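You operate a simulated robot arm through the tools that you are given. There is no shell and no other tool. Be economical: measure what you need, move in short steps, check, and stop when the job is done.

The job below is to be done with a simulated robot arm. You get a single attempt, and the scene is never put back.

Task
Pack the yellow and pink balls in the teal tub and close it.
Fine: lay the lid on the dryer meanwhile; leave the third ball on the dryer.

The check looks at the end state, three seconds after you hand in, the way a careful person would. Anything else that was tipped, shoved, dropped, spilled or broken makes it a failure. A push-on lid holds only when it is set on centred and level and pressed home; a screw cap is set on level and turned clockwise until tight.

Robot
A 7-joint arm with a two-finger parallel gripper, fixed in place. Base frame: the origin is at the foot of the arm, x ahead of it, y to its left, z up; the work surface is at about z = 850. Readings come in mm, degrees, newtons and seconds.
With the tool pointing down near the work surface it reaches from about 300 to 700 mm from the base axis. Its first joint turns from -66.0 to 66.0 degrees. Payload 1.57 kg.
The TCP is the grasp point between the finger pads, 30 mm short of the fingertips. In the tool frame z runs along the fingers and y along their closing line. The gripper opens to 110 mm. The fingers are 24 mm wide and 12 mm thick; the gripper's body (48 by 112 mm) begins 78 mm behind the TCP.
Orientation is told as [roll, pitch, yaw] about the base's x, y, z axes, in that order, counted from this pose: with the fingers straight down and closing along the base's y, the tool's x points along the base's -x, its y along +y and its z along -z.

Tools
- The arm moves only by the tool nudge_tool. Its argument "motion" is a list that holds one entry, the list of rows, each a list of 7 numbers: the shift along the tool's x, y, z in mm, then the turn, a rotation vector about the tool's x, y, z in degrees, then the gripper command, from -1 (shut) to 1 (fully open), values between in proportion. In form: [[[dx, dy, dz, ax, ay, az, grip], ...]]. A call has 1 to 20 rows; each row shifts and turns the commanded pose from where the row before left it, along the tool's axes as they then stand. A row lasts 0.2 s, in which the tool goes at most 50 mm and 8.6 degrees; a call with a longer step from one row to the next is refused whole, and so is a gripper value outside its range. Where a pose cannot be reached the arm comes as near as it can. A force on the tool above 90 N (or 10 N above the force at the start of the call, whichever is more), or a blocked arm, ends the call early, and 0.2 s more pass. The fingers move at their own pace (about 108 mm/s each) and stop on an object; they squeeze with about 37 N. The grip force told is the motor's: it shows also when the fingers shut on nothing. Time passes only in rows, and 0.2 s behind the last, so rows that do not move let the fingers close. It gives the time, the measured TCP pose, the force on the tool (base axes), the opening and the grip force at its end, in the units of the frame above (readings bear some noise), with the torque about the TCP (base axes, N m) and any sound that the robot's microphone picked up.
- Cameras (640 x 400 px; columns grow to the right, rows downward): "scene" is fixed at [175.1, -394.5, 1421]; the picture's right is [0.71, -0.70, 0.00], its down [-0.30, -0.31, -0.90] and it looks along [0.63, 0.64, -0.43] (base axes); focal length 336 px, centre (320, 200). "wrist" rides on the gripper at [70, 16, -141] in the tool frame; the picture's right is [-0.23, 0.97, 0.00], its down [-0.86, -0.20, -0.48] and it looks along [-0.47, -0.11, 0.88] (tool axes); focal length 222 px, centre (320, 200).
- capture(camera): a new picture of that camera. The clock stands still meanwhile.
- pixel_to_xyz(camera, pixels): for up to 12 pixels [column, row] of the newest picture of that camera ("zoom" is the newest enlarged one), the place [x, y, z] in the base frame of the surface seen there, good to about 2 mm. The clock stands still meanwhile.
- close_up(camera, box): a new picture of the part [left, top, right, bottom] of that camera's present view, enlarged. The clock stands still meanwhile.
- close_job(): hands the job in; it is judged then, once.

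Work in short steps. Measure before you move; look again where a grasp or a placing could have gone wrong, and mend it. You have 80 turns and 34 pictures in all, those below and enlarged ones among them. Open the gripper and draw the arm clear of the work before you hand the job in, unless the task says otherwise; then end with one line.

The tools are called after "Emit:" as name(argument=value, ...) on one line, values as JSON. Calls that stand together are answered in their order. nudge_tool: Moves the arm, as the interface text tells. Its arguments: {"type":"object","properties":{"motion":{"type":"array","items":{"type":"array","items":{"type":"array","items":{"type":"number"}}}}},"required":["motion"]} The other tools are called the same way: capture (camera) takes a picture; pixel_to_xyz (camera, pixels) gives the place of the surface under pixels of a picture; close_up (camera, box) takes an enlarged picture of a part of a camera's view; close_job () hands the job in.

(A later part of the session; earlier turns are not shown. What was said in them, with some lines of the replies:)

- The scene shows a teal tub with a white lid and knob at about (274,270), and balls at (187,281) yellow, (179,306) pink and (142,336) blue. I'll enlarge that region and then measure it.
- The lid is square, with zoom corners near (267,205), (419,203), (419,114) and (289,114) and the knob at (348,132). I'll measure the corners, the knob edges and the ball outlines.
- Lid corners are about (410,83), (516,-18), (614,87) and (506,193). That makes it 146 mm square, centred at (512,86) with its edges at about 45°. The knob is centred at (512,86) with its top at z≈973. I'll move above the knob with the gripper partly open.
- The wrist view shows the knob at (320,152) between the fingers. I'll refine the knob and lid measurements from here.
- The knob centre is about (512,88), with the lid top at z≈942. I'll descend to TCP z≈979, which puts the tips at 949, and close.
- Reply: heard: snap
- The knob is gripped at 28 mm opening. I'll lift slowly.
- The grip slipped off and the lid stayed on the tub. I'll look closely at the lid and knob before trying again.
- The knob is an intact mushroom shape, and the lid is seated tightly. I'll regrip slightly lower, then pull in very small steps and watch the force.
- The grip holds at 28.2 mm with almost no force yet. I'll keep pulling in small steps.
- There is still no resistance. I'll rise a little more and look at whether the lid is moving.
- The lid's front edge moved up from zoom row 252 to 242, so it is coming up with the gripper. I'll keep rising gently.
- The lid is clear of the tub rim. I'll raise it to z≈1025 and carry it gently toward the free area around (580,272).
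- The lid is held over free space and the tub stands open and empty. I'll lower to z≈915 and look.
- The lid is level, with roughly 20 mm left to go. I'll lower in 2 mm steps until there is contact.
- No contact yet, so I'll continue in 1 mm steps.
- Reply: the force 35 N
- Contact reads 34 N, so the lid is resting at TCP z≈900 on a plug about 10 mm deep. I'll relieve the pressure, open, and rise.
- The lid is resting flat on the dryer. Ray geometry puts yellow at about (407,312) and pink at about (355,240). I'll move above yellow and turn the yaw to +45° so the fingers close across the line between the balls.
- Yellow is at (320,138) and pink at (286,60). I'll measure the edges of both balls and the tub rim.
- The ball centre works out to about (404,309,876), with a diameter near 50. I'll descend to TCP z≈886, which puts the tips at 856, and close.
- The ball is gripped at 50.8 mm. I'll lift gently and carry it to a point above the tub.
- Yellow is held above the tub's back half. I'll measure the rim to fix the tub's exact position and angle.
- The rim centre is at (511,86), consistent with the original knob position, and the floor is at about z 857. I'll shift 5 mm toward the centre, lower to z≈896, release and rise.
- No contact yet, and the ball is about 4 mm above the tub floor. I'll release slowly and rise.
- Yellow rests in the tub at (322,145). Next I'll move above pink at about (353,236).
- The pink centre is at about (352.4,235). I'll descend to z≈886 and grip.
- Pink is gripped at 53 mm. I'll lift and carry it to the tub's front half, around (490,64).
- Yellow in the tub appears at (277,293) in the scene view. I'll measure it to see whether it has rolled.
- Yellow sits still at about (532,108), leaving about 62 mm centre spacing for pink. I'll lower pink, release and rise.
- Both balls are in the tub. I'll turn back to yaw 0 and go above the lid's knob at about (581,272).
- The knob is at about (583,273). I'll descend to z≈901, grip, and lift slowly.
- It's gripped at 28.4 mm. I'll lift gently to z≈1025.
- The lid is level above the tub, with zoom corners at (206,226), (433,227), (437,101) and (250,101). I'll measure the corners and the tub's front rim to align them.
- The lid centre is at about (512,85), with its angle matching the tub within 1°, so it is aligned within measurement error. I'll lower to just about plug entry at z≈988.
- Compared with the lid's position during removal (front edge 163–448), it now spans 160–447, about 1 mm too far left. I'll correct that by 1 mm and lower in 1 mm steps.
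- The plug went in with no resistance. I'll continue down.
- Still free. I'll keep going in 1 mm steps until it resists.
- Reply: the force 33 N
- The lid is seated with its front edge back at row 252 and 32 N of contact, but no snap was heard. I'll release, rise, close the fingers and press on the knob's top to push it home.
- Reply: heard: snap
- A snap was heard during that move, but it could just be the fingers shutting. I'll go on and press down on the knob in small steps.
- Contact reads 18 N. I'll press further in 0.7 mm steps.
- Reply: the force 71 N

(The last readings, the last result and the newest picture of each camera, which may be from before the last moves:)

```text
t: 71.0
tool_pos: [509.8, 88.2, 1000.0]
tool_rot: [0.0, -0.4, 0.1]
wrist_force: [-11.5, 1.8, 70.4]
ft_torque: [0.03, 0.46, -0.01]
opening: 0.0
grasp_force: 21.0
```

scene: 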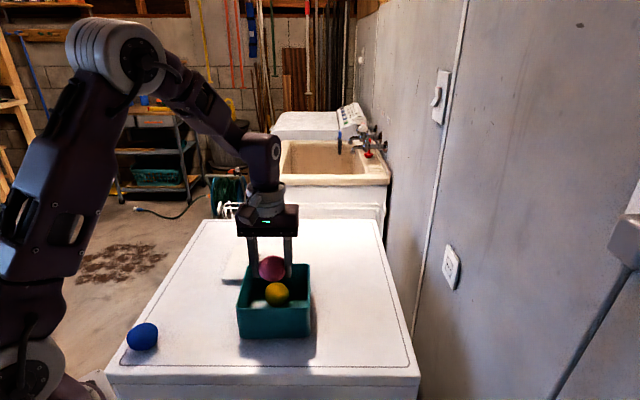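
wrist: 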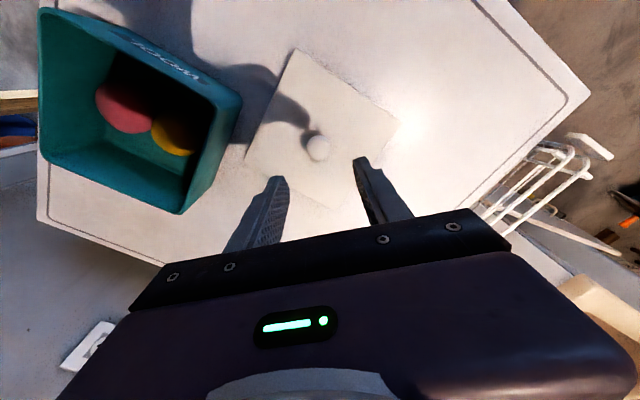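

At 70 N it no longer moves, at z≈1000. One final slight push toward 85 N, then I'll withdraw and look.

Emit:
nudge_tool(motion=[[[0, 0, 0.5, 0, 0, 0, -1], [0, 0, 0, 0, 0, 0, -1]]])

Emit:
nudge_tool(motion=[[[0, 0, -2, 0, 0, 0, -1], [0, 0, -10, 0, 0, 0, -1], [0, 0, -30, 0, 0, 0, -1], [0, 0, -40, 0, 0, 0, -0.5], [10, 10, -40, 0, 0, 0, 0], [30, 10, -30, 0, 0, 0, 0.5], [30, 10, -20, 0, 0, 0, 1], [30, 10, 0, 0, 0, 0, 1], [30, 10, 0, 0, 0, 0, 1], [0, 0, 0, 0, 0, 0, 1]]])

Emit:
capture(camera="scene")

Emit:
close_up(camera="scene", box=[220, 240, 330, 350])

Emit:
pixel_to_xyz(camera="scene", pixels=[[237, 307], [308, 307], [308, 268], [247, 268], [274, 269], [142, 332]])

```text
t: 71.6
tool_pos: [510.4, 87.7, 1000.6]
tool_rot: [0.0, -0.4, 0.2]
wrist_force: [-10.1, -0.7, 79.9]
ft_torque: [-0.01, 0.48, 0.09]
opening: 0.0
grasp_force: 20.7
```

```text
t: 73.8
tool_pos: [380.0, 139.8, 1170.7]
tool_rot: [0.1, 0.0, -0.1]
wrist_force: [0.3, -0.3, 1.3]
ft_torque: [0.06, -0.01, 0.02]
opening: 110.0
grasp_force: 0.1
```

```text
6 pictures are left
```

scene: 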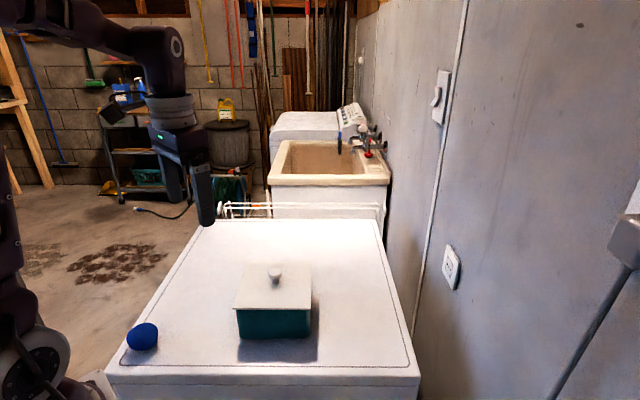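

```text
3.64 times, centred on (275, 295) of scene
```

zoom: 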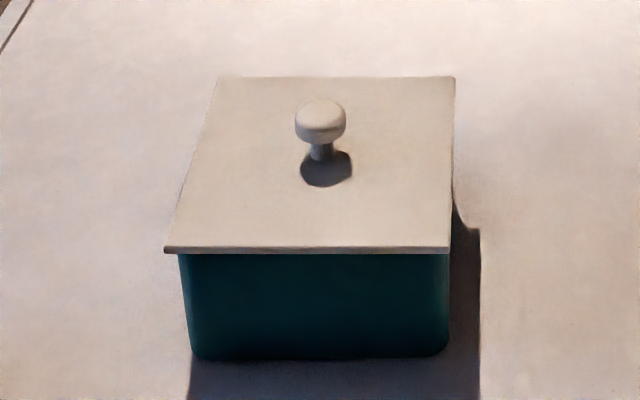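

```text
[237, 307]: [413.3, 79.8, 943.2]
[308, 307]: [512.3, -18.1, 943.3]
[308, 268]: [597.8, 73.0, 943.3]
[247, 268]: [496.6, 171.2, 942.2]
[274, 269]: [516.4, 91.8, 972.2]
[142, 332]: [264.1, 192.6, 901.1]
```

The lid is level at z≈943, as at the start, centred with no gap. It took 80 N without moving. The blue ball is undisturbed and the arm is clear, so I'm handing in.

Emit:
close_job()

```text
The job is handed in.
```

The yellow and pink balls are in the teal tub and its lid is back on, centred, level and pressed down with about 80 N; the blue ball is untouched on the dryer. I heard no snap during the final press; one sounded a step earlier, possibly just the fingers shutting.
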